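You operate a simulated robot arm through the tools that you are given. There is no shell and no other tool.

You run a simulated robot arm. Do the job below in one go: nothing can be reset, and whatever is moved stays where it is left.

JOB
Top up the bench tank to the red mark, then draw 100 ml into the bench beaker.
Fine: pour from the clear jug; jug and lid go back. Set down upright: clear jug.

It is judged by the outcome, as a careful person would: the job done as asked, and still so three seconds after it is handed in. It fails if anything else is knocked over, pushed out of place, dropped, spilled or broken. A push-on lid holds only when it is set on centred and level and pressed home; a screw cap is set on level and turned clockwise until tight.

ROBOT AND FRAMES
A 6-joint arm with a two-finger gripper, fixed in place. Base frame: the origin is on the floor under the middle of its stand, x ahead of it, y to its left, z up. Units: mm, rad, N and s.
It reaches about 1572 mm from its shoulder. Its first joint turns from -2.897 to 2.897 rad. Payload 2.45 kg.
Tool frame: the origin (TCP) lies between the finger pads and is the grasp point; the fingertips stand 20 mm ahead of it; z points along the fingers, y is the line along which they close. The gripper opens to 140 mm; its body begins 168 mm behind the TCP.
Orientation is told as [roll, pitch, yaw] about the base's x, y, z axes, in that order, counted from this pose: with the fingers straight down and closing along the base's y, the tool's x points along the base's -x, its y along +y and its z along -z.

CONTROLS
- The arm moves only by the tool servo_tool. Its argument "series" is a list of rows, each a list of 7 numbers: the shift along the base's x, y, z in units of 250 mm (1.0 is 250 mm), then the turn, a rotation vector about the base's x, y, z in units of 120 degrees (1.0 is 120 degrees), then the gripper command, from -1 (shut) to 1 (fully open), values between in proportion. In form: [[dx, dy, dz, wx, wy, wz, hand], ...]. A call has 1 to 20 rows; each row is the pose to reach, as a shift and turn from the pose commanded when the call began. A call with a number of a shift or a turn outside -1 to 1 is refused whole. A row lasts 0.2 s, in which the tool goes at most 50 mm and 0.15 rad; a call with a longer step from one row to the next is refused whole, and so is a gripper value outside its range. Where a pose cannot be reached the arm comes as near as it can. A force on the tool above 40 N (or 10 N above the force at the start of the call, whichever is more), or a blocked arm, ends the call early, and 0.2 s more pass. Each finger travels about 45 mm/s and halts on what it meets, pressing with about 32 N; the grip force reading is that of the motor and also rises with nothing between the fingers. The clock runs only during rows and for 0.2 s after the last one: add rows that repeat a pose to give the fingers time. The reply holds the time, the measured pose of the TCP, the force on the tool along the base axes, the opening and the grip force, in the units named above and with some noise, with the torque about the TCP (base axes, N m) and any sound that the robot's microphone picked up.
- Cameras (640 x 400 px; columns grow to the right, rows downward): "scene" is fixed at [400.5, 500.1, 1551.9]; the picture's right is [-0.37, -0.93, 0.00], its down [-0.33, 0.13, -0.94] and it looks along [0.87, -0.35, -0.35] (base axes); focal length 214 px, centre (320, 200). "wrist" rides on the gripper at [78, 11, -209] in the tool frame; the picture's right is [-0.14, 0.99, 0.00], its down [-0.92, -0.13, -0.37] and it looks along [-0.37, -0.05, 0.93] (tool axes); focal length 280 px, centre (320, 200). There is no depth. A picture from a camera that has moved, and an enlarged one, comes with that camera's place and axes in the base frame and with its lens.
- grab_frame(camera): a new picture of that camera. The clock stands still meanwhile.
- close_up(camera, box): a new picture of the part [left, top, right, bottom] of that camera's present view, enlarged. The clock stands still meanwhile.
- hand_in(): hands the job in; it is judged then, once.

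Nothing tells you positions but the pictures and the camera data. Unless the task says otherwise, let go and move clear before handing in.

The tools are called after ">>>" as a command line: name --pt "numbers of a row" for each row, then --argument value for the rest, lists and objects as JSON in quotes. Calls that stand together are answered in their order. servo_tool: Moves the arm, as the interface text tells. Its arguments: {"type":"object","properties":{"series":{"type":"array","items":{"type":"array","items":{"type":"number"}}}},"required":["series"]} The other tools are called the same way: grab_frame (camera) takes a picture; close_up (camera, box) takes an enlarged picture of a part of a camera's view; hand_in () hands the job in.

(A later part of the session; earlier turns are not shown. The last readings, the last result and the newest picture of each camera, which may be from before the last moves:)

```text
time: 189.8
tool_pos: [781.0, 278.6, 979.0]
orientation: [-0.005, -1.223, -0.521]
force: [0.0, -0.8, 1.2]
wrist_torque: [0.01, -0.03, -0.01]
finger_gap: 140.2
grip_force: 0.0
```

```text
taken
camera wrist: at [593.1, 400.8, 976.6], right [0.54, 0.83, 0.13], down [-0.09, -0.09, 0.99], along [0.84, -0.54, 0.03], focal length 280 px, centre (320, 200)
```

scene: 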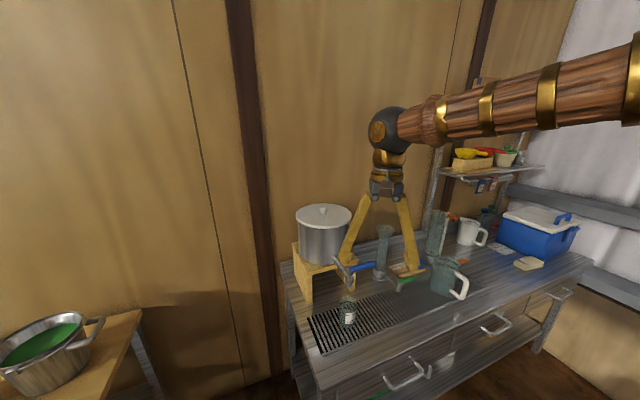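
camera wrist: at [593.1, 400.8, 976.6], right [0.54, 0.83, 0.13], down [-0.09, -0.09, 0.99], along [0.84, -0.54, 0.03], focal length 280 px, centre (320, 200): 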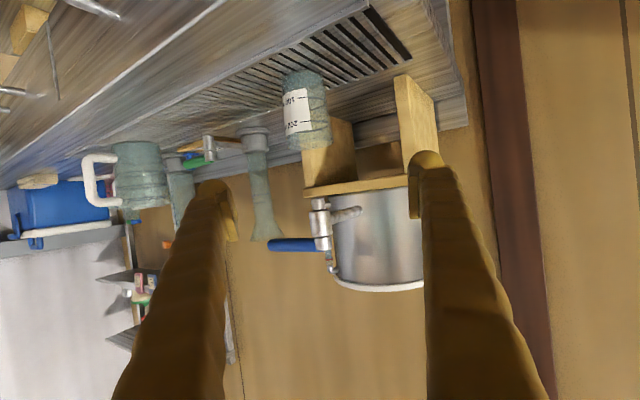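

Good view. I go lower and a little closer for an eye-level look at the beaker.

>>> servo_tool --pt "0.03 -0.02 -0.1 0 0 0 1" --pt "0.08 -0.06 -0.22 0 0 0 1" --pt "0.12 -0.09 -0.33 0 0 0 1" --pt "0.156 -0.114 -0.416 0 0 0 1" --pt "0.156 -0.114 -0.416 0 0 0 1"

>>> grab_frame --camera "wrist"

>>> close_up --camera "wrist" --box '[260, 100, 360, 200]'

```text
time: 191.0
tool_pos: [819.1, 250.5, 876.0]
orientation: [-0.006, -1.224, -0.521]
force: [0.3, -0.6, 0.3]
wrist_torque: [-0.03, 0.0, 0.01]
finger_gap: 139.9
grip_force: 0.0
```

```text
taken
camera wrist: at [632.3, 372.0, 872.5], right [0.54, 0.83, 0.13], down [-0.09, -0.09, 0.99], along [0.84, -0.54, 0.03], focal length 280 px, centre (320, 200)
```

wrist: 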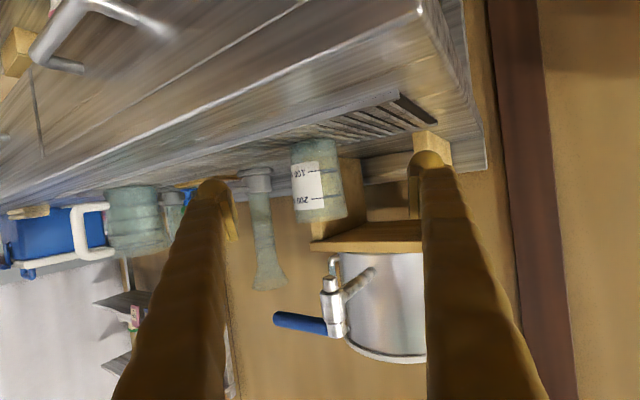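

```text
4.00 times, centred on (310, 150) of wrist
camera zoom: at [632.3, 372.0, 872.5], right [0.54, 0.83, 0.13], down [-0.09, -0.09, 0.99], along [0.84, -0.54, 0.03], focal length 1122 px, centre (360, 400)
```

zoom: 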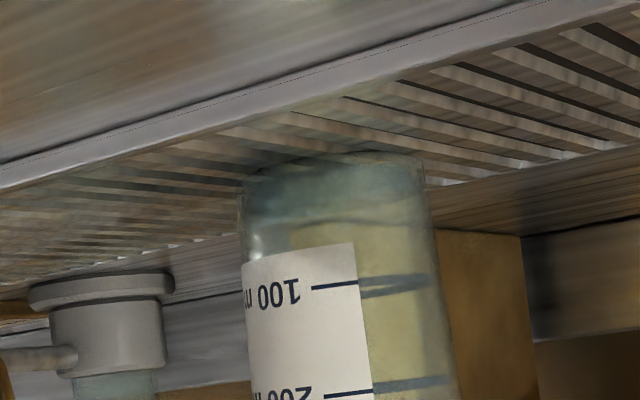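

Very clear: the water surface is well below the 100 mark. I zoom further to measure it against the 100 and 200 rings.

>>> close_up --camera "wrist" --box '[280, 130, 340, 168]'

>>> close_up --camera "wrist" --box '[270, 130, 370, 230]'

```text
10.53 times, centred on (310, 149) of wrist
camera zoom: at [632.3, 372.0, 872.5], right [0.54, 0.83, 0.13], down [-0.09, -0.09, 0.99], along [0.84, -0.54, 0.03], focal length 2952 px, centre (425, 737)
```

zoom: 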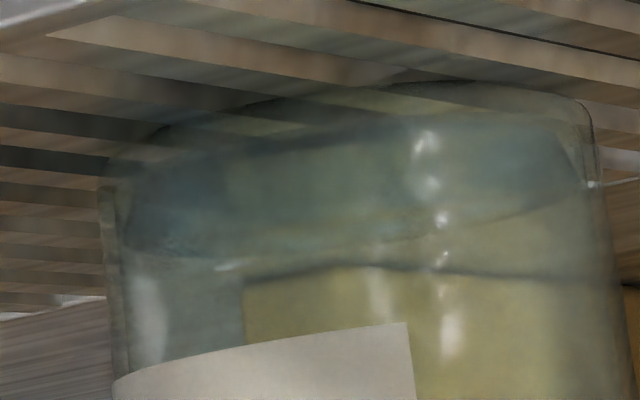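

```text
4.00 times, centred on (320, 180) of wrist
camera zoom: at [632.3, 372.0, 872.5], right [0.54, 0.83, 0.13], down [-0.09, -0.09, 0.99], along [0.84, -0.54, 0.03], focal length 1122 px, centre (320, 280)
```

zoom: 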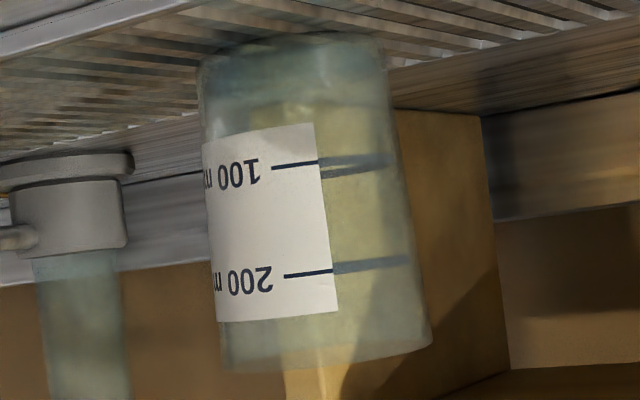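

The water is only about 10–15 ml deep so far (well below the 100 ring), so the flow at ~7° is just ~2 ml/s. I'll return to the lever and open it wider.

>>> servo_tool --pt "-0.04 0.03 0.09 0 0 0 1" --pt "-0.1 0.08 0.24 0 0 0 1" --pt "-0.156 0.114 0.416 0 0 0 1" --pt "-0.16 0.09 0.55 0.0292 0.0505 0 1" --pt "-0.17 0.06 0.68 0.0583 0.101 0 1" --pt "-0.18 0.03 0.8 0.0875 0.1516 0 1" --pt "-0.18 0.0 0.9 0.1167 0.2021 0 1" --pt "-0.18 -0.04 0.98 0.1459 0.2526 0 1"

>>> servo_tool --pt "0 -0.05 0.1 0.0292 0.0505 0 1" --pt "0 -0.1 0.2 0.0583 0.101 0 0.8" --pt "0 -0.14 0.28 0.0875 0.1516 0 0.6" --pt "0 -0.17 0.34 0.1167 0.2021 0 0.4" --pt "0 -0.2 0.364 0.1459 0.2526 0 0.2"

```text
time: 192.8
tool_pos: [775.1, 241.1, 1120.2]
orientation: [-0.003, -0.611, -0.521]
force: [-0.3, -0.3, -0.4]
wrist_torque: [-0.01, -0.04, -0.03]
finger_gap: 139.7
grip_force: 0.1
```

```text
time: 194.0
tool_pos: [774.0, 188.7, 1211.8]
orientation: [-0.002, -0.001, -0.521]
force: [0.3, -0.7, 0.5]
wrist_torque: [0.02, -0.02, 0.0]
finger_gap: 84.1
grip_force: 0.1
```

Back above the bench; now over to the lever with the fingers turned to straddle it again.

>>> servo_tool --pt "0.08 -0.05 0 0 0 -0.065 0.1" --pt "0.17 -0.1 0 0 0 -0.13 0.0" --pt "0.26 -0.15 0 0 0 -0.195 -0.1" --pt "0.35 -0.2 0 0 0 -0.26 -0.2" --pt "0.44 -0.25 0 0 0 -0.325 -0.2" --pt "0.53 -0.3 0 0 0 -0.39 -0.2" --pt "0.61 -0.35 0 0 0 -0.45 -0.2" --pt "0.67 -0.395 0 0 0 -0.5014 -0.2" --pt "0.67 -0.395 -0.1 0 0 -0.5014 -0.2" --pt "0.67 -0.395 -0.24 0 0 -0.5014 -0.2" --pt "0.67 -0.395 -0.38 0 0 -0.5014 -0.2" --pt "0.67 -0.395 -0.5 0 0 -0.5014 -0.2" --pt "0.67 -0.395 -0.58 0 0 -0.5014 -0.2" --pt "0.67 -0.395 -0.62 0 0 -0.5014 -0.2" --pt "0.67 -0.395 -0.62 0 0 -0.5014 -0.2"

>>> grab_frame --camera "wrist"

```text
time: 197.2
tool_pos: [941.0, 91.3, 1056.7]
orientation: [-0.004, -0.001, -1.572]
force: [0.0, 0.6, -0.6]
wrist_torque: [0.01, 0.03, -0.01]
finger_gap: 56.0
grip_force: 0.0
```

```text
taken
camera wrist: at [954.4, 170.6, 1265.3], right [0.99, -0.14, 0.0], down [-0.13, -0.92, 0.37], along [-0.05, -0.37, -0.93], focal length 280 px, centre (320, 200)
```

wrist: 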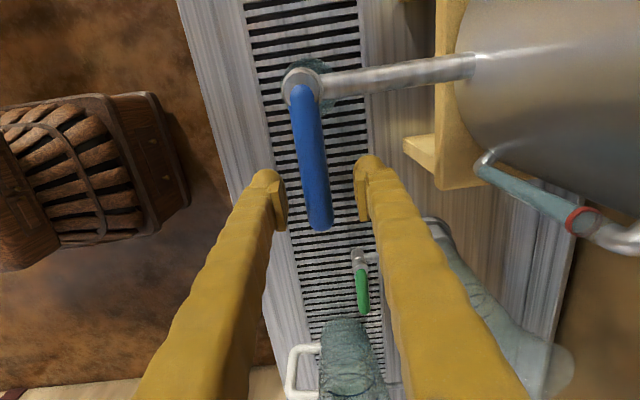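

I narrow the gap again and open the lever to about 20°, then watch the stream.

>>> servo_tool --pt "-0.004 -0.004 0 0 0 0 -0.4" --pt "-0.004 -0.004 0 0 0 0 -0.6" --pt "-0.004 -0.004 0 0 0 0 -0.657" --pt "-0.004 -0.004 0 0 0 0 -0.657"

>>> servo_tool --pt "-0.05 0.0024 0 0 0 -0.0583 -0.657" --pt "-0.091 0.0104 0 0 0 -0.1167 -0.657" --pt "-0.1256 0.0208 0 0 0 -0.1667 -0.657"

>>> close_up --camera "scene" --box '[320, 240, 400, 340]'

>>> close_up --camera "scene" --box '[338, 306, 370, 328]'

```text
time: 198.2
tool_pos: [941.0, 90.7, 1058.0]
orientation: [-0.002, -0.001, -1.574]
force: [-0.7, 0.3, -0.4]
wrist_torque: [-0.03, 0.01, 0.0]
finger_gap: 24.0
grip_force: 0.1
```

```text
time: 199.0
tool_pos: [909.4, 94.8, 1057.2]
orientation: [-0.004, -0.002, -1.923]
force: [-0.4, 0.1, 0.1]
wrist_torque: [0.01, 0.02, -0.02]
finger_gap: 24.0
grip_force: 0.1
```

```text
4.00 times, centred on (360, 290) of scene
camera zoom: at [400.5, 500.1, 1551.9], right [-0.37, -0.93, 0.0], down [-0.33, 0.13, -0.94], along [0.87, -0.35, -0.35], focal length 858 px, centre (160, -160)
```

zoom: 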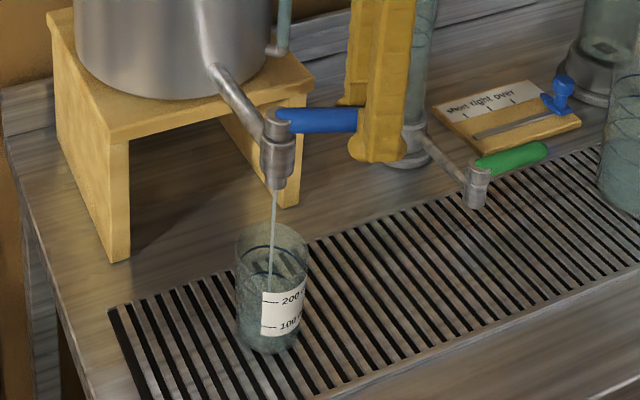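

```text
16.00 times, centred on (354, 317) of scene
camera zoom: at [400.5, 500.1, 1551.9], right [-0.37, -0.93, 0.0], down [-0.33, 0.13, -0.94], along [0.87, -0.35, -0.35], focal length 3432 px, centre (-224, -1672)
```

zoom: 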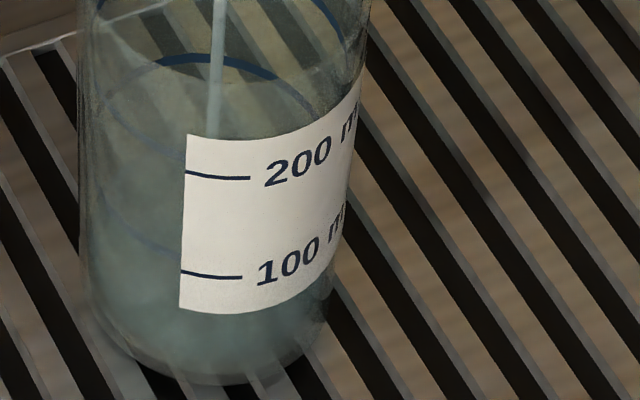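

Stream running. I hold one second at this opening and compare the level.

>>> servo_tool --pt "0 0 0 0 0 0 -0.657" --pt "0 0 0 0 0 0 -0.657" --pt "0 0 0 0 0 0 -0.657" --pt "0 0 0 0 0 0 -0.657"

>>> close_up --camera "scene" --box '[338, 306, 370, 328]'

>>> servo_tool --pt "0 0 0 0 0 0 -0.657" --pt "0 0 0 0 0 0 -0.657" --pt "0 0 0 0 0 0 -0.657" --pt "0 0 0 0 0 0 -0.657"

>>> close_up --camera "scene" --box '[338, 306, 370, 328]'

```text
time: 200.0
tool_pos: [910.2, 95.5, 1057.5]
orientation: [-0.004, -0.001, -1.923]
force: [0.1, 0.0, -0.8]
wrist_torque: [-0.01, 0.02, -0.04]
finger_gap: 24.2
grip_force: 0.1
```

```text
16.00 times, centred on (354, 317) of scene
camera zoom: at [400.5, 500.1, 1551.9], right [-0.37, -0.93, 0.0], down [-0.33, 0.13, -0.94], along [0.87, -0.35, -0.35], focal length 3432 px, centre (-224, -1672)
```

zoom: 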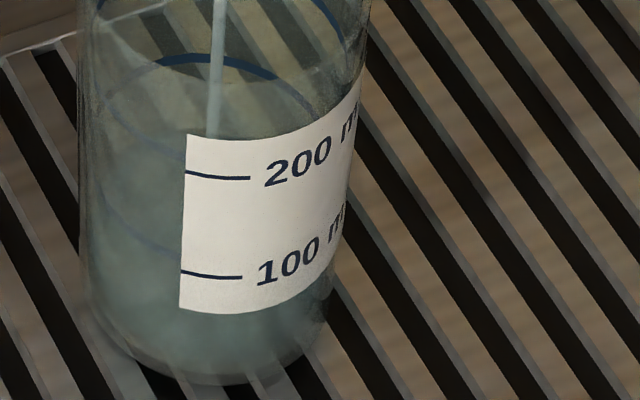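

```text
time: 201.0
tool_pos: [910.4, 95.9, 1057.5]
orientation: [-0.004, -0.003, -1.92]
force: [1.1, -0.6, -0.9]
wrist_torque: [0.03, 0.0, 0.03]
finger_gap: 23.8
grip_force: 0.2
```

```text
16.00 times, centred on (354, 317) of scene
camera zoom: at [400.5, 500.1, 1551.9], right [-0.37, -0.93, 0.0], down [-0.33, 0.13, -0.94], along [0.87, -0.35, -0.35], focal length 3432 px, centre (-224, -1672)
```

zoom: 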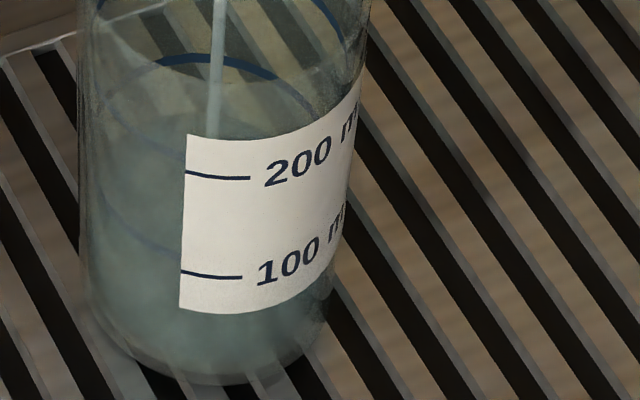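

The tint is rising, but this view can't resolve the surface well. To be safe I close the tap now and check at eye level.

>>> servo_tool --pt "0.04 -0.011 0 0 0 0.056 -0.657" --pt "0.08 -0.019 0 0 0 0.112 -0.657" --pt "0.1436 -0.0208 0 0 0 0.1667 -0.657" --pt "0.1436 -0.0208 0 0 0 0.1667 -0.657"

>>> close_up --camera "scene" --box '[320, 240, 400, 340]'

>>> close_up --camera "scene" --box '[338, 306, 370, 328]'

```text
time: 202.0
tool_pos: [945.0, 91.1, 1055.3]
orientation: [-0.005, -0.002, -1.572]
force: [-6.8, -0.3, -2.0]
wrist_torque: [-0.04, -0.04, 0.0]
finger_gap: 28.1
grip_force: 3.1
```

```text
4.00 times, centred on (360, 290) of scene
camera zoom: at [400.5, 500.1, 1551.9], right [-0.37, -0.93, 0.0], down [-0.33, 0.13, -0.94], along [0.87, -0.35, -0.35], focal length 858 px, centre (160, -160)
```

zoom: 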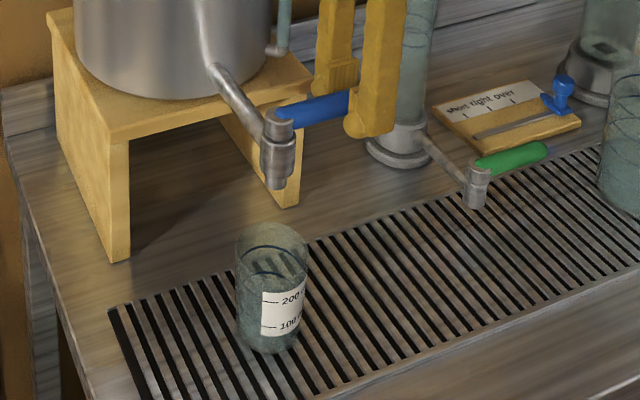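

```text
16.00 times, centred on (354, 317) of scene
camera zoom: at [400.5, 500.1, 1551.9], right [-0.37, -0.93, 0.0], down [-0.33, 0.13, -0.94], along [0.87, -0.35, -0.35], focal length 3432 px, centre (-224, -1672)
```

zoom: 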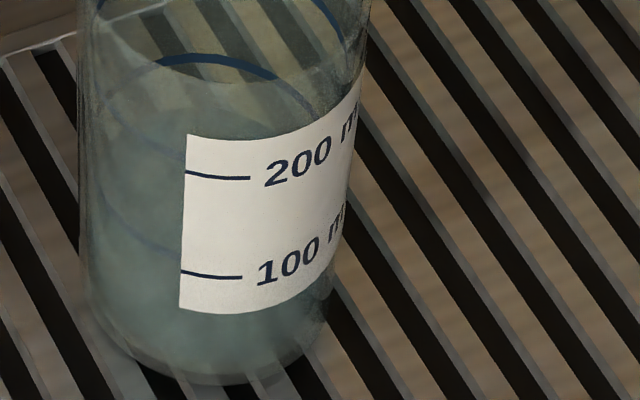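

Tap closed. Going back to the eye-level view to read the beaker.

>>> servo_tool --pt "-0.012 0 0 0 0 0 -0.657" --pt "-0.012 0 0 0 0 0 -0.4" --pt "-0.012 0 0 0 0 0 -0.2" --pt "-0.012 0 0.1 0 0 0 -0.2" --pt "-0.012 0 0.26 0 0 0 0" --pt "-0.03 0.02 0.42 0 0 0.03 0.2" --pt "-0.1 0.06 0.56 0 0 0.09 0.4" --pt "-0.18 0.1 0.62 0 0 0.15 0.57" --pt "-0.28 0.15 0.62 0 0 0.21 0.8" --pt "-0.38 0.2 0.62 0 0 0.27 1" --pt "-0.48 0.25 0.62 0 0 0.33 1" --pt "-0.58 0.3 0.62 0 0 0.4 1" --pt "-0.64 0.35 0.62 0 0 0.46 1" --pt "-0.68 0.4 0.62 0 0 0.5 1"

>>> servo_tool --pt "0 0.03 -0.02 -0.0292 -0.0505 0 1" --pt "0 0.06 -0.08 -0.0583 -0.101 0 1" --pt "0 0.1 -0.16 -0.0875 -0.1516 0 1" --pt "0 0.14 -0.26 -0.1167 -0.2021 0 1" --pt "0 0.18 -0.36 -0.1459 -0.2526 0 1" --pt "0 0.22 -0.47 -0.175 -0.3031 0 1" --pt "0.01 0.26 -0.58 -0.2042 -0.3536 0 1" --pt "0.02 0.3 -0.7 -0.2334 -0.4042 0 1" --pt "0.024 0.33 -0.82 -0.2625 -0.4547 0 1" --pt "0.024 0.356 -0.928 -0.2917 -0.5052 0 1" --pt "0.024 0.356 -0.928 -0.2917 -0.5052 0 1"

>>> servo_tool --pt "0.03 -0.02 -0.1 0 0 0 1" --pt "0.08 -0.06 -0.22 0 0 0 1" --pt "0.12 -0.09 -0.33 0 0 0 1" --pt "0.156 -0.114 -0.416 0 0 0 1" --pt "0.156 -0.114 -0.416 0 0 0 1"

>>> close_up --camera "wrist" --box '[260, 100, 360, 200]'

>>> close_up --camera "wrist" --box '[280, 130, 340, 168]'

```text
time: 205.0
tool_pos: [775.2, 191.4, 1212.3]
orientation: [-0.001, -0.002, -0.521]
force: [-0.7, 0.2, 0.1]
wrist_torque: [-0.02, 0.03, -0.01]
finger_gap: 140.1
grip_force: 0.1
```

```text
time: 207.4
tool_pos: [781.2, 280.0, 979.9]
orientation: [0.006, -1.223, -0.531]
force: [0.2, -0.4, 0.4]
wrist_torque: [0.01, 0.01, 0.03]
finger_gap: 140.2
grip_force: 0.1
```

```text
time: 208.6
tool_pos: [821.8, 251.7, 875.5]
orientation: [0.007, -1.225, -0.532]
force: [-0.3, 0.5, 0.3]
wrist_torque: [0.0, 0.01, -0.03]
finger_gap: 139.7
grip_force: 0.2
```

```text
4.00 times, centred on (310, 150) of wrist
camera zoom: at [634.2, 373.5, 873.0], right [0.54, 0.83, 0.13], down [-0.09, -0.1, 0.99], along [0.84, -0.55, 0.03], focal length 1122 px, centre (360, 400)
```

zoom: 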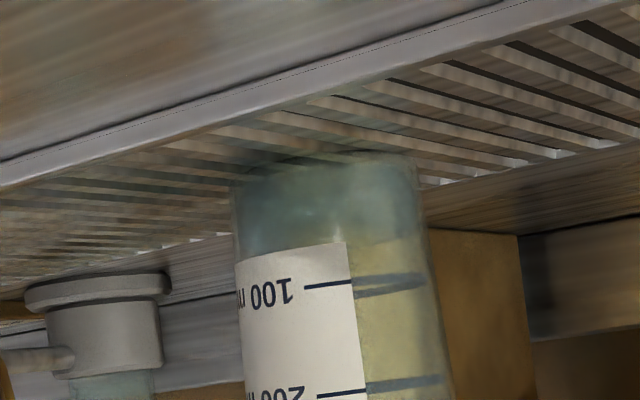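

```text
10.53 times, centred on (310, 149) of wrist
camera zoom: at [634.2, 373.5, 873.0], right [0.54, 0.83, 0.13], down [-0.09, -0.1, 0.99], along [0.84, -0.55, 0.03], focal length 2952 px, centre (425, 737)
```

zoom: 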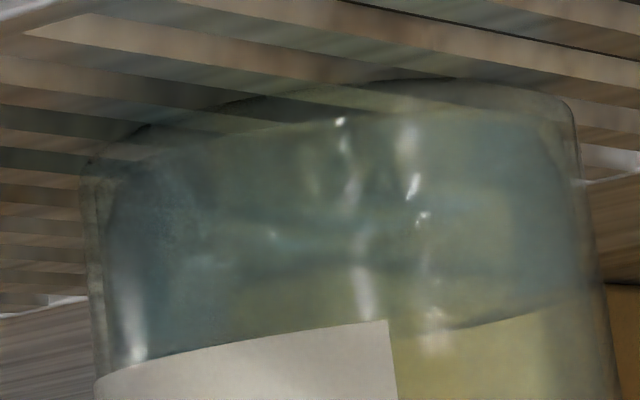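

The beaker now reads roughly 42 ml against the 100 and 200 rings; the 20° opening gives about 15 ml/s. I'll go back and give it a timed 2.8 s opening, closing within the same call, then re-measure.

>>> servo_tool --pt "-0.04 0.03 0.09 0 0 0 1" --pt "-0.1 0.08 0.24 0 0 0 1" --pt "-0.156 0.114 0.416 0 0 0 1" --pt "-0.16 0.09 0.55 0.0292 0.0505 0 1" --pt "-0.17 0.06 0.68 0.0583 0.101 0 1" --pt "-0.18 0.03 0.8 0.0875 0.1516 0 1" --pt "-0.18 0.0 0.9 0.1167 0.2021 0 1" --pt "-0.18 -0.04 0.98 0.1459 0.2526 0 1"

>>> servo_tool --pt "0 -0.05 0.1 0.0292 0.0505 0 1" --pt "0 -0.1 0.2 0.0583 0.101 0 0.8" --pt "0 -0.14 0.28 0.0875 0.1516 0 0.6" --pt "0 -0.17 0.34 0.1167 0.2021 0 0.4" --pt "0 -0.2 0.364 0.1459 0.2526 0 0.2"

```text
time: 210.4
tool_pos: [775.7, 240.4, 1120.4]
orientation: [-0.001, -0.611, -0.526]
force: [-0.6, 0.0, -0.2]
wrist_torque: [0.01, 0.02, 0.0]
finger_gap: 140.2
grip_force: 0.1
```

```text
time: 211.6
tool_pos: [774.5, 190.2, 1211.5]
orientation: [-0.002, -0.001, -0.526]
force: [-0.3, 0.2, 0.4]
wrist_torque: [0.02, -0.01, 0.02]
finger_gap: 83.8
grip_force: 0.1
```

Now back down over the lever.

>>> servo_tool --pt "0.08 -0.05 0 0 0 -0.065 0.1" --pt "0.17 -0.1 0 0 0 -0.13 0.0" --pt "0.26 -0.15 0 0 0 -0.195 -0.1" --pt "0.35 -0.2 0 0 0 -0.26 -0.2" --pt "0.44 -0.25 0 0 0 -0.325 -0.2" --pt "0.53 -0.3 0 0 0 -0.39 -0.2" --pt "0.61 -0.35 0 0 0 -0.45 -0.2" --pt "0.667 -0.399 0 0 0 -0.4988 -0.2" --pt "0.667 -0.399 -0.1 0 0 -0.4988 -0.2" --pt "0.667 -0.399 -0.24 0 0 -0.4988 -0.2" --pt "0.667 -0.399 -0.38 0 0 -0.4988 -0.2" --pt "0.667 -0.399 -0.5 0 0 -0.4988 -0.2" --pt "0.667 -0.399 -0.58 0 0 -0.4988 -0.2" --pt "0.667 -0.399 -0.618 0 0 -0.4988 -0.2" --pt "0.667 -0.399 -0.618 0 0 -0.4988 -0.2"

>>> servo_tool --pt "-0.002 0 0 0 0 0 -0.4" --pt "-0.002 0 0 0 0 0 -0.6" --pt "-0.002 0 0 0 0 0 -0.657" --pt "-0.002 0 0 0 0 0 -0.657"

>>> grab_frame --camera "wrist"

```text
time: 214.8
tool_pos: [941.4, 91.3, 1056.8]
orientation: [-0.004, -0.002, -1.572]
force: [0.7, -0.4, 0.1]
wrist_torque: [-0.02, -0.01, -0.03]
finger_gap: 56.2
grip_force: 0.0
```

```text
time: 215.8
tool_pos: [941.4, 91.6, 1057.7]
orientation: [-0.005, -0.002, -1.572]
force: [0.5, -0.2, 0.8]
wrist_torque: [0.01, 0.0, -0.02]
finger_gap: 23.8
grip_force: 0.1
```

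```text
taken
camera wrist: at [953.6, 170.4, 1265.6], right [0.99, -0.14, 0.0], down [-0.13, -0.92, 0.37], along [-0.05, -0.37, -0.93], focal length 280 px, centre (320, 200)
```

wrist: 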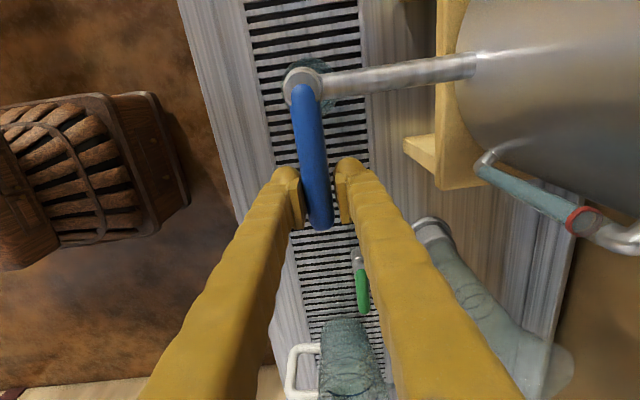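

Timed draw: open to 20°, hold 2.8 s, and close again in the same call.

>>> servo_tool --pt "-0.05 0.0024 0 0 0 -0.0583 -0.657" --pt "-0.091 0.0104 0 0 0 -0.1167 -0.657" --pt "-0.1256 0.0208 0 0 0 -0.1667 -0.657" --pt "-0.1256 0.0208 0 0 0 -0.1667 -0.657" --pt "-0.1256 0.0208 0 0 0 -0.1667 -0.657" --pt "-0.1256 0.0208 0 0 0 -0.1667 -0.657" --pt "-0.1256 0.0208 0 0 0 -0.1667 -0.657" --pt "-0.1256 0.0208 0 0 0 -0.1667 -0.657" --pt "-0.1256 0.0208 0 0 0 -0.1667 -0.657" --pt "-0.1256 0.0208 0 0 0 -0.1667 -0.657" --pt "-0.1256 0.0208 0 0 0 -0.1667 -0.657" --pt "-0.1256 0.0208 0 0 0 -0.1667 -0.657" --pt "-0.1256 0.0208 0 0 0 -0.1667 -0.657" --pt "-0.1256 0.0208 0 0 0 -0.1667 -0.657" --pt "-0.1256 0.0208 0 0 0 -0.1667 -0.657" --pt "-0.1256 0.0208 0 0 0 -0.1667 -0.657" --pt "-0.1256 0.0208 0 0 0 -0.1667 -0.657" --pt "-0.0856 0.0098 0 0 0 -0.11 -0.657" --pt "-0.0456 0.002 0 0 0 -0.055 -0.657" --pt "0.018 0 0 0 0 0 -0.657"

>>> close_up --camera "scene" --box '[320, 240, 400, 340]'

>>> close_up --camera "scene" --box '[338, 306, 370, 328]'

```text
time: 220.0
tool_pos: [945.9, 91.8, 1055.7]
orientation: [-0.005, -0.001, -1.569]
force: [-8.9, 0.6, -1.8]
wrist_torque: [-0.01, -0.02, -0.02]
finger_gap: 29.8
grip_force: 4.5
```

```text
4.00 times, centred on (360, 290) of scene
camera zoom: at [400.5, 500.1, 1551.9], right [-0.37, -0.93, 0.0], down [-0.33, 0.13, -0.94], along [0.87, -0.35, -0.35], focal length 858 px, centre (160, -160)
```

zoom: 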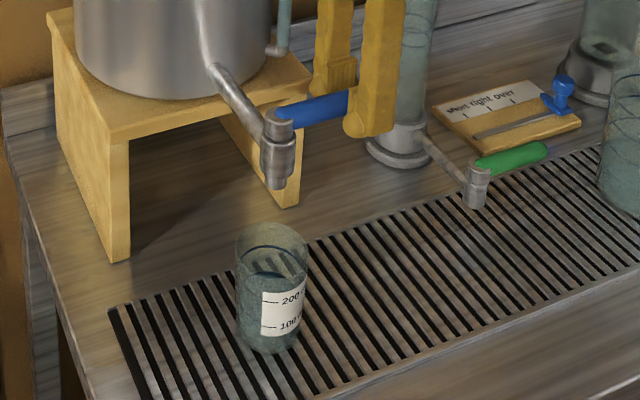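

```text
16.00 times, centred on (354, 317) of scene
camera zoom: at [400.5, 500.1, 1551.9], right [-0.37, -0.93, 0.0], down [-0.33, 0.13, -0.94], along [0.87, -0.35, -0.35], focal length 3432 px, centre (-224, -1672)
```

zoom: 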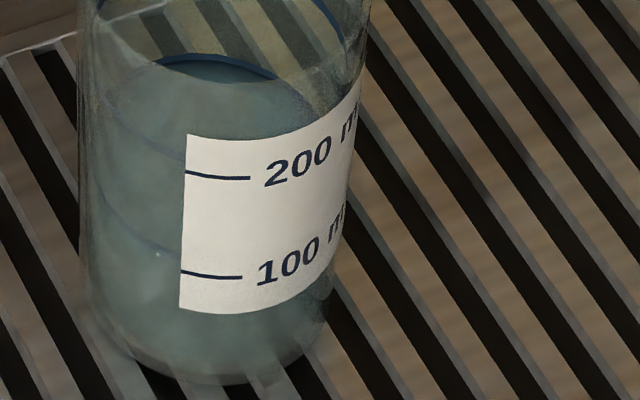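

The water surface's back edge is now just under the 100 ring's back arc in this view. Zooming there for a precise comparison.

>>> close_up --camera "scene" --box '[336, 298, 368, 318]'

```text
16.00 times, centred on (352, 308) of scene
camera zoom: at [400.5, 500.1, 1551.9], right [-0.37, -0.93, 0.0], down [-0.33, 0.13, -0.94], along [0.87, -0.35, -0.35], focal length 3432 px, centre (-192, -1528)
```

zoom: 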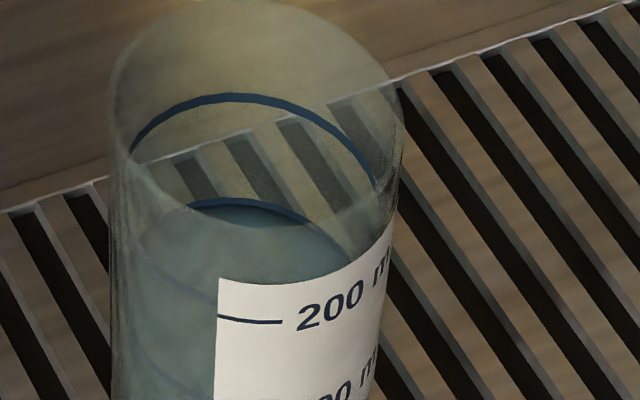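

Now it's clear: the upper arc is the 200 ring, the lower arc the 100 ring, and the water's back edge is ~18 ml below the 100 ring. I give a short timed opening of 0.8 s.

>>> servo_tool --pt "-0.068 0.0024 0 0 0 -0.0583 -0.657" --pt "-0.109 0.0104 0 0 0 -0.1167 -0.657" --pt "-0.1436 0.0208 0 0 0 -0.1667 -0.657" --pt "-0.1436 0.0208 0 0 0 -0.1667 -0.657" --pt "-0.1436 0.0208 0 0 0 -0.1667 -0.657" --pt "-0.1436 0.0208 0 0 0 -0.1667 -0.657" --pt "-0.1436 0.0208 0 0 0 -0.1667 -0.657" --pt "-0.1036 0.0098 0 0 0 -0.11 -0.657" --pt "-0.0636 0.002 0 0 0 -0.055 -0.657" --pt "0.0 0 0 0 0 0 -0.657" --pt "0.0 0 0 0 0 0 -0.657"

>>> close_up --camera "scene" --box '[336, 298, 368, 318]'

>>> close_up --camera "scene" --box '[320, 240, 400, 340]'

```text
time: 222.4
tool_pos: [947.5, 91.9, 1056.4]
orientation: [-0.003, -0.002, -1.57]
force: [-10.7, 2.0, -1.9]
wrist_torque: [0.05, 0.0, 0.0]
finger_gap: 31.0
grip_force: 4.7
```

```text
16.00 times, centred on (352, 308) of scene
camera zoom: at [400.5, 500.1, 1551.9], right [-0.37, -0.93, 0.0], down [-0.33, 0.13, -0.94], along [0.87, -0.35, -0.35], focal length 3432 px, centre (-192, -1528)
```

zoom: 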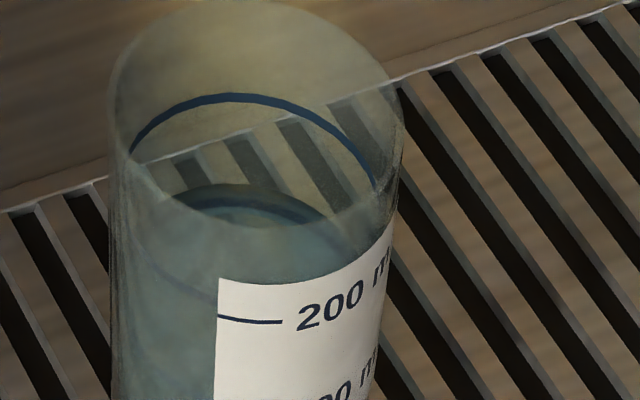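

```text
4.00 times, centred on (360, 290) of scene
camera zoom: at [400.5, 500.1, 1551.9], right [-0.37, -0.93, 0.0], down [-0.33, 0.13, -0.94], along [0.87, -0.35, -0.35], focal length 858 px, centre (160, -160)
```

zoom: 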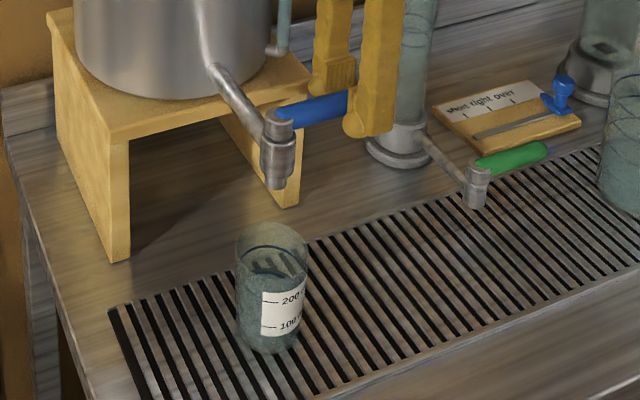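

The surface line has moved up around the 100 ring. I'll verify precisely at eye level before doing anything else.

>>> servo_tool --pt "-0.02 0 0 0 0 0 -0.657" --pt "-0.02 0 0 0 0 0 -0.4" --pt "-0.02 0 0 0 0 0 -0.2" --pt "-0.02 0 0.1 0 0 0 -0.2" --pt "-0.02 0 0.26 0 0 0 0" --pt "-0.03 0.02 0.42 0 0 0.03 0.2" --pt "-0.1 0.06 0.56 0 0 0.09 0.4" --pt "-0.18 0.1 0.62 0 0 0.15 0.57" --pt "-0.28 0.15 0.62 0 0 0.21 0.8" --pt "-0.38 0.2 0.62 0 0 0.27 1" --pt "-0.48 0.25 0.62 0 0 0.33 1" --pt "-0.58 0.3 0.62 0 0 0.4 1" --pt "-0.64 0.35 0.62 0 0 0.46 1" --pt "-0.69 0.4 0.62 0 0 0.5 1"

>>> servo_tool --pt "0 0.03 -0.02 -0.0292 -0.0505 0 1" --pt "0 0.06 -0.08 -0.0583 -0.101 0 1" --pt "0 0.1 -0.16 -0.0875 -0.1516 0 1" --pt "0 0.14 -0.26 -0.1167 -0.2021 0 1" --pt "0 0.18 -0.36 -0.1459 -0.2526 0 1" --pt "0 0.22 -0.47 -0.175 -0.3031 0 1" --pt "0.01 0.26 -0.58 -0.2042 -0.3536 0 1" --pt "0.02 0.3 -0.7 -0.2334 -0.4042 0 1" --pt "0.024 0.33 -0.82 -0.2625 -0.4547 0 1" --pt "0.024 0.356 -0.928 -0.2917 -0.5052 0 1" --pt "0.024 0.356 -0.928 -0.2917 -0.5052 0 1"

>>> servo_tool --pt "0.03 -0.02 -0.1 0 0 0 1" --pt "0.08 -0.06 -0.22 0 0 0 1" --pt "0.12 -0.09 -0.33 0 0 0 1" --pt "0.156 -0.114 -0.45 0 0 0 1" --pt "0.156 -0.114 -0.45 0 0 0 1"

>>> close_up --camera "wrist" --box '[260, 110, 360, 210]'

>>> close_up --camera "wrist" --box '[280, 140, 340, 178]'

```text
time: 225.4
tool_pos: [774.3, 190.9, 1211.9]
orientation: [-0.004, -0.002, -0.522]
force: [-0.9, -0.4, -0.8]
wrist_torque: [-0.02, 0.03, 0.01]
finger_gap: 140.0
grip_force: 0.0
```

```text
time: 227.8
tool_pos: [780.3, 280.5, 980.8]
orientation: [0.001, -1.225, -0.526]
force: [0.4, -0.5, 0.3]
wrist_torque: [0.03, -0.02, 0.0]
finger_gap: 140.3
grip_force: 0.2
```

```text
time: 229.0
tool_pos: [818.3, 252.1, 868.4]
orientation: [-0.002, -1.224, -0.525]
force: [-0.5, -1.1, 1.0]
wrist_torque: [0.02, 0.01, 0.03]
finger_gap: 140.0
grip_force: 0.0
```

```text
4.00 times, centred on (310, 160) of wrist
camera zoom: at [631.3, 373.9, 864.9], right [0.54, 0.83, 0.13], down [-0.09, -0.09, 0.99], along [0.84, -0.54, 0.03], focal length 1122 px, centre (360, 360)
```

zoom: 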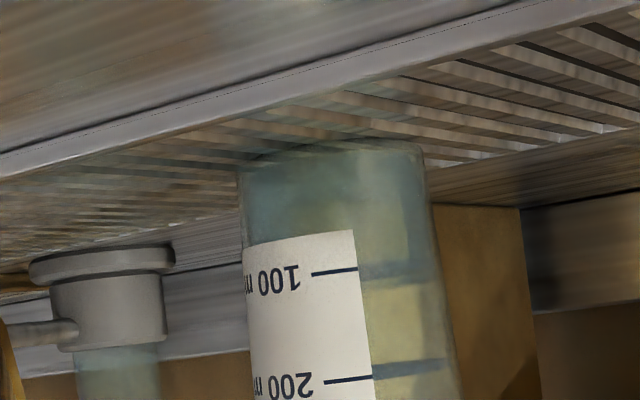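

```text
10.53 times, centred on (310, 159) of wrist
camera zoom: at [631.3, 373.9, 864.9], right [0.54, 0.83, 0.13], down [-0.09, -0.09, 0.99], along [0.84, -0.54, 0.03], focal length 2952 px, centre (425, 632)
```

zoom: 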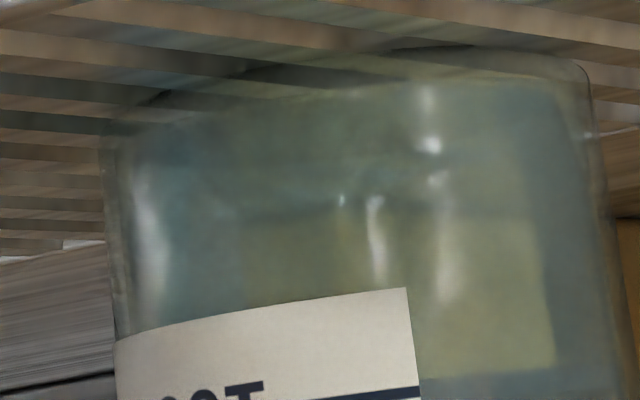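

The surface is right about at the 100 ring. A tighter zoom on that spot.

>>> close_up --camera "wrist" --box '[300, 164, 350, 196]'

>>> grab_frame --camera "wrist"

```text
12.50 times, centred on (325, 180) of wrist
camera zoom: at [631.3, 373.9, 864.9], right [0.54, 0.83, 0.13], down [-0.09, -0.09, 0.99], along [0.84, -0.54, 0.03], focal length 3505 px, centre (258, 450)
```

zoom: 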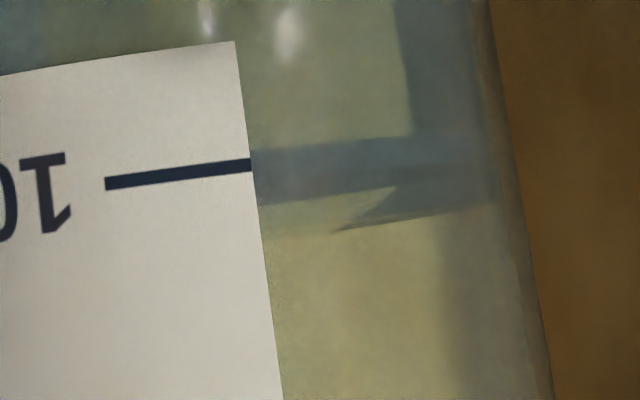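

```text
taken
camera wrist: at [631.3, 373.9, 864.9], right [0.54, 0.83, 0.13], down [-0.09, -0.09, 0.99], along [0.84, -0.54, 0.03], focal length 280 px, centre (320, 200)
```

wrist: 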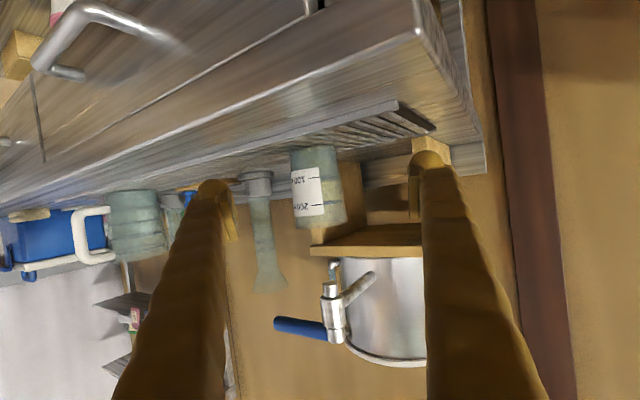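

I need certainty on this reading, so I lower the camera to exactly the ring's height (about 15 mm lower) to remove parallax.

>>> servo_tool --pt "0 0 -0.02 0 0 0 1" --pt "0 0 -0.04 0 0 0 1" --pt "0 0 -0.056 0 0 0 1" --pt "0 0 -0.056 0 0 0 1"

>>> close_up --camera "wrist" --box '[280, 150, 360, 200]'

>>> close_up --camera "wrist" --box '[300, 160, 350, 192]'

```text
time: 230.0
tool_pos: [817.6, 250.6, 853.1]
orientation: [-0.002, -1.223, -0.525]
force: [1.2, 0.2, 0.5]
wrist_torque: [-0.02, 0.02, 0.01]
finger_gap: 140.2
grip_force: 0.0
```

```text
8.00 times, centred on (320, 175) of wrist
camera zoom: at [631.6, 373.9, 851.0], right [0.54, 0.83, 0.13], down [-0.09, -0.09, 0.99], along [0.84, -0.54, 0.03], focal length 2243 px, centre (320, 400)
```

zoom: 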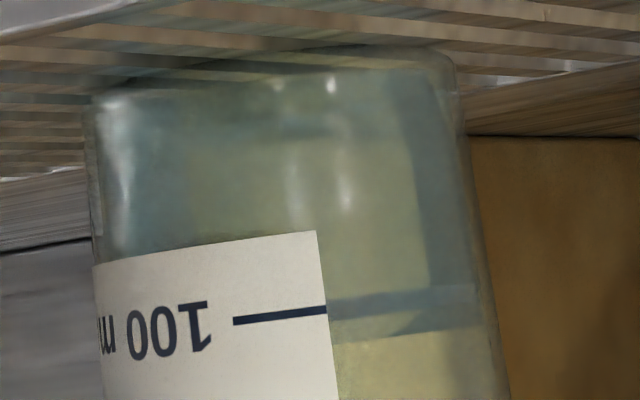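

```text
12.50 times, centred on (325, 176) of wrist
camera zoom: at [631.6, 373.9, 851.0], right [0.54, 0.83, 0.13], down [-0.09, -0.09, 0.99], along [0.84, -0.54, 0.03], focal length 3505 px, centre (258, 500)
```

zoom: 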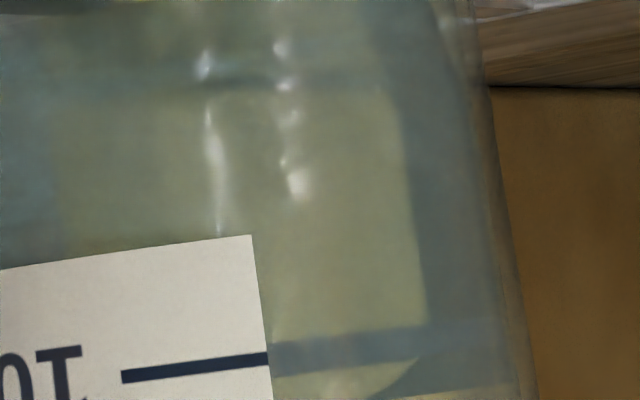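

Let me frame the water line itself a bit lower in the picture to be sure of the reading.

>>> close_up --camera "wrist" --box '[300, 172, 350, 204]'

>>> close_up --camera "wrist" --box '[285, 150, 355, 240]'

```text
12.50 times, centred on (325, 188) of wrist
camera zoom: at [631.6, 373.9, 851.0], right [0.54, 0.83, 0.13], down [-0.09, -0.09, 0.99], along [0.84, -0.54, 0.03], focal length 3505 px, centre (258, 350)
```

zoom: 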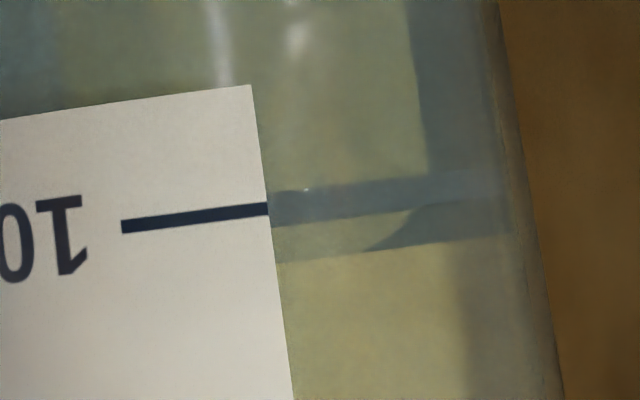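

```text
4.44 times, centred on (320, 195) of wrist
camera zoom: at [631.6, 373.9, 851.0], right [0.54, 0.83, 0.13], down [-0.09, -0.09, 0.99], along [0.84, -0.54, 0.03], focal length 1246 px, centre (320, 222)
```

zoom: 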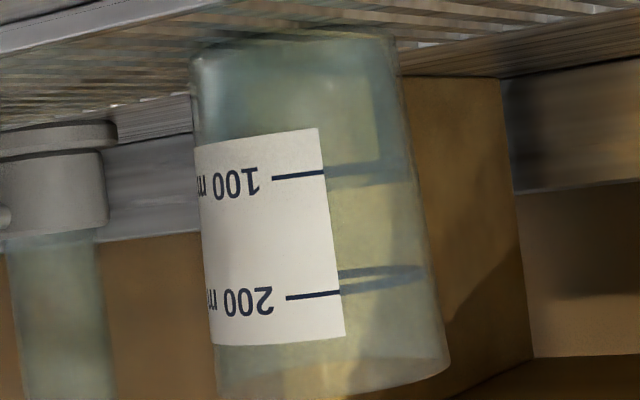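

The reading is clear: the water stands ~5.5 mm above the 100 ring, i.e. about 116 ml, so I overshot. As a careful person would, I'll pour the small excess back into the clear jug; first I grip the beaker with the fingers nearly level.

>>> servo_tool --pt "0.02 -0.025 0.07 0 0 0 0.8" --pt "0.045 -0.055 0.14 0 0 0 0.6" --pt "0.062 -0.079 0.197 0 0 0 0.57" --pt "0.062 -0.079 0.197 0 0 0 0.57"

>>> grab_frame --camera "wrist"

```text
time: 231.0
tool_pos: [834.3, 231.4, 902.7]
orientation: [-0.001, -1.226, -0.525]
force: [0.1, 0.5, -0.1]
wrist_torque: [0.03, 0.03, -0.01]
finger_gap: 110.0
grip_force: 0.1
```

```text
taken
camera wrist: at [647.1, 354.2, 900.1], right [0.54, 0.83, 0.13], down [-0.09, -0.09, 0.99], along [0.84, -0.54, 0.03], focal length 280 px, centre (320, 200)
```

wrist: 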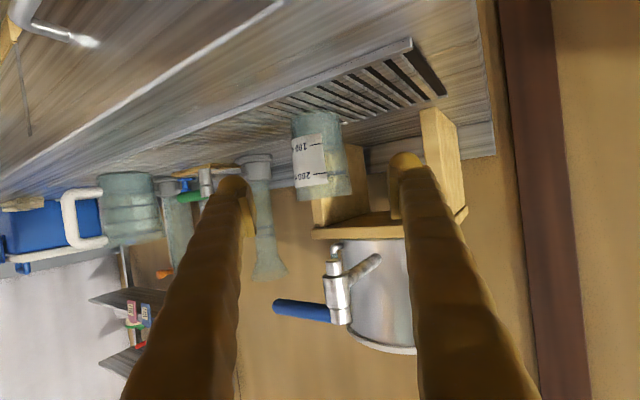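

The beaker is centred between the fingers. Advancing along the finger axis, slowly.

>>> servo_tool --pt "0.07 -0.0406 -0.0293 0 0 0 0.57" --pt "0.14 -0.0811 -0.0586 0 0 0 0.57" --pt "0.21 -0.1217 -0.0879 0 0 0 0.57" --pt "0.28 -0.1622 -0.1173 0 0 0 0.57" --pt "0.34 -0.197 -0.1424 0 0 0 0.57" --pt "0.39 -0.226 -0.1633 0 0 0 0.57" --pt "0.4236 -0.2454 -0.1774 0 0 0 0.57" --pt "0.4236 -0.2454 -0.1774 0 0 0 0.57"

>>> grab_frame --camera "wrist"

>>> close_up --camera "scene" --box '[310, 240, 410, 340]'

```text
time: 232.8
tool_pos: [941.4, 170.3, 858.1]
orientation: [-0.001, -1.224, -0.526]
force: [0.9, -0.9, -0.6]
wrist_torque: [0.0, 0.01, 0.01]
finger_gap: 109.9
grip_force: 0.1
```

```text
taken
camera wrist: at [752.9, 292.2, 856.3], right [0.54, 0.83, 0.13], down [-0.09, -0.09, 0.99], along [0.84, -0.54, 0.03], focal length 280 px, centre (320, 200)
```

wrist: 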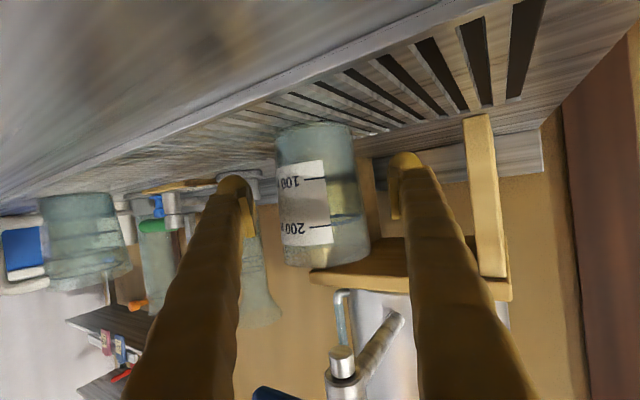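

```text
4.00 times, centred on (360, 290) of scene
camera zoom: at [400.5, 500.1, 1551.9], right [-0.37, -0.93, 0.0], down [-0.33, 0.13, -0.94], along [0.87, -0.35, -0.35], focal length 858 px, centre (160, -160)
```

zoom: 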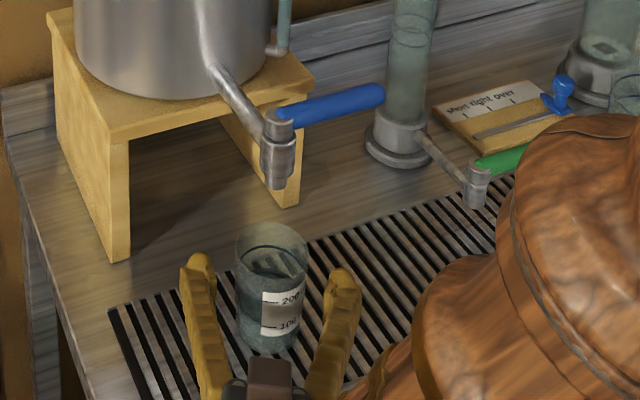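

Beaker is well centred between the fingers. Before gripping I take a reference close-up of the level from this close range.

>>> close_up --camera "wrist" --box '[300, 150, 380, 230]'

>>> servo_tool --pt "0 0 0 0 0 0 0.4" --pt "0 0 0 0 0 0 0.25" --pt "0 0 0 0 0 0 0.1" --pt "0 0 0 0 0 0 0.0" --pt "0 0 0 0 0 0 -0.2" --pt "0 0 0 0 0 0 -0.6" --pt "0 0 0 0 0 0 -1" --pt "0 0 0 0 0 0 -1"

>>> grab_frame --camera "wrist"

```text
5.00 times, centred on (340, 190) of wrist
camera zoom: at [752.9, 292.2, 856.3], right [0.54, 0.83, 0.13], down [-0.09, -0.09, 0.99], along [0.84, -0.54, 0.03], focal length 1402 px, centre (220, 250)
```

zoom: 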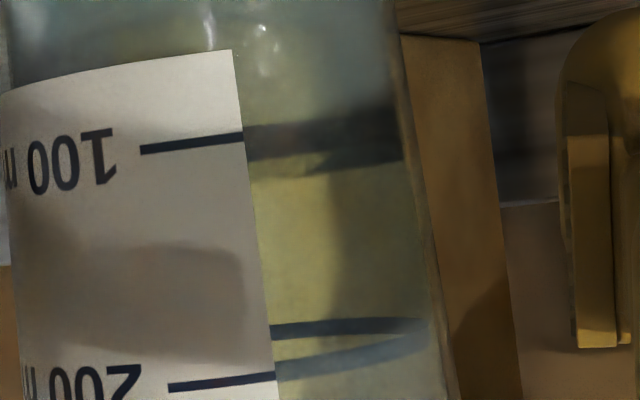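

```text
time: 234.6
tool_pos: [939.3, 168.0, 858.6]
orientation: [-0.002, -1.223, -0.523]
force: [-1.3, -1.9, 2.2]
wrist_torque: [-0.12, -0.04, -0.03]
finger_gap: 65.1
grip_force: 32.1
```

```text
taken
camera wrist: at [752.9, 292.2, 856.4], right [0.54, 0.83, 0.13], down [-0.09, -0.09, 0.99], along [0.84, -0.54, 0.03], focal length 280 px, centre (320, 200)
```

wrist: 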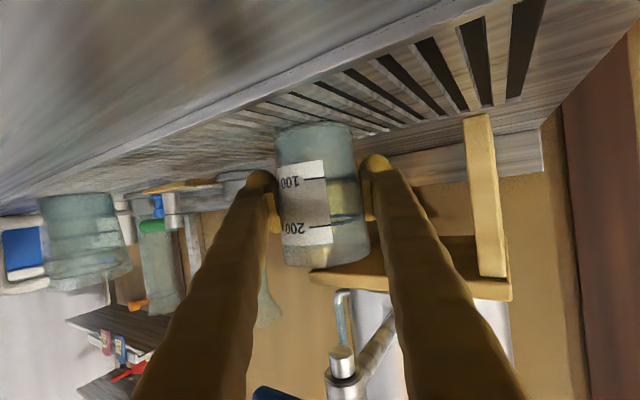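

Firm grip. I lift the beaker, back it out from under the tap, and check the level in hand.

>>> servo_tool --pt "0 0 0.02 0 0 0 -1" --pt "0 0 0.06 0 0 0 -1" --pt "0 0 0.1 0 0 0 -1" --pt "-0.04 0.023 0.12 0 0 0 -1" --pt "-0.12 0.07 0.12 0 0 0 -1" --pt "-0.22 0.128 0.12 0 0 0 -1" --pt "-0.32 0.186 0.12 0 0 0 -1" --pt "-0.42 0.244 0.12 0 0 0 -1" --pt "-0.48 0.278 0.12 0 0 0 -1" --pt "-0.48 0.278 0.12 0 0 0 -1"

>>> grab_frame --camera "wrist"

>>> close_up --camera "wrist" --box '[270, 110, 380, 280]'

```text
time: 236.8
tool_pos: [820.8, 241.5, 888.8]
orientation: [-0.002, -1.221, -0.524]
force: [0.1, 0.2, -1.4]
wrist_torque: [-0.02, 0.0, -0.03]
finger_gap: 65.0
grip_force: 32.0
```

```text
taken
camera wrist: at [633.4, 362.7, 886.1], right [0.54, 0.83, 0.13], down [-0.09, -0.09, 0.99], along [0.84, -0.55, 0.03], focal length 280 px, centre (320, 200)
```

wrist: 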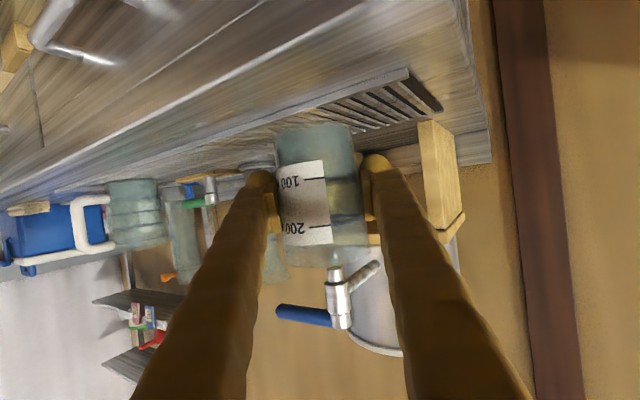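

```text
2.35 times, centred on (325, 195) of wrist
camera zoom: at [633.4, 362.7, 886.1], right [0.54, 0.83, 0.13], down [-0.09, -0.09, 0.99], along [0.84, -0.55, 0.03], focal length 660 px, centre (308, 212)
```

zoom: 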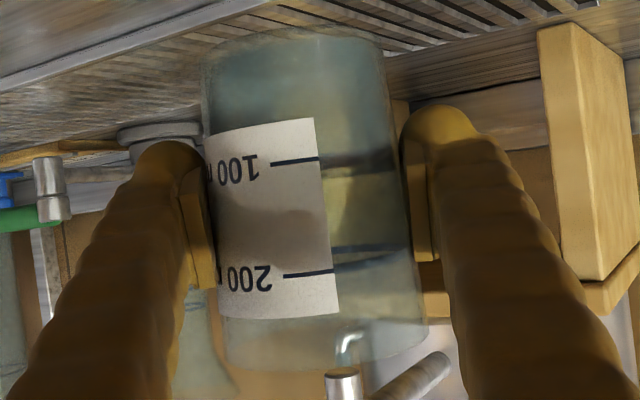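

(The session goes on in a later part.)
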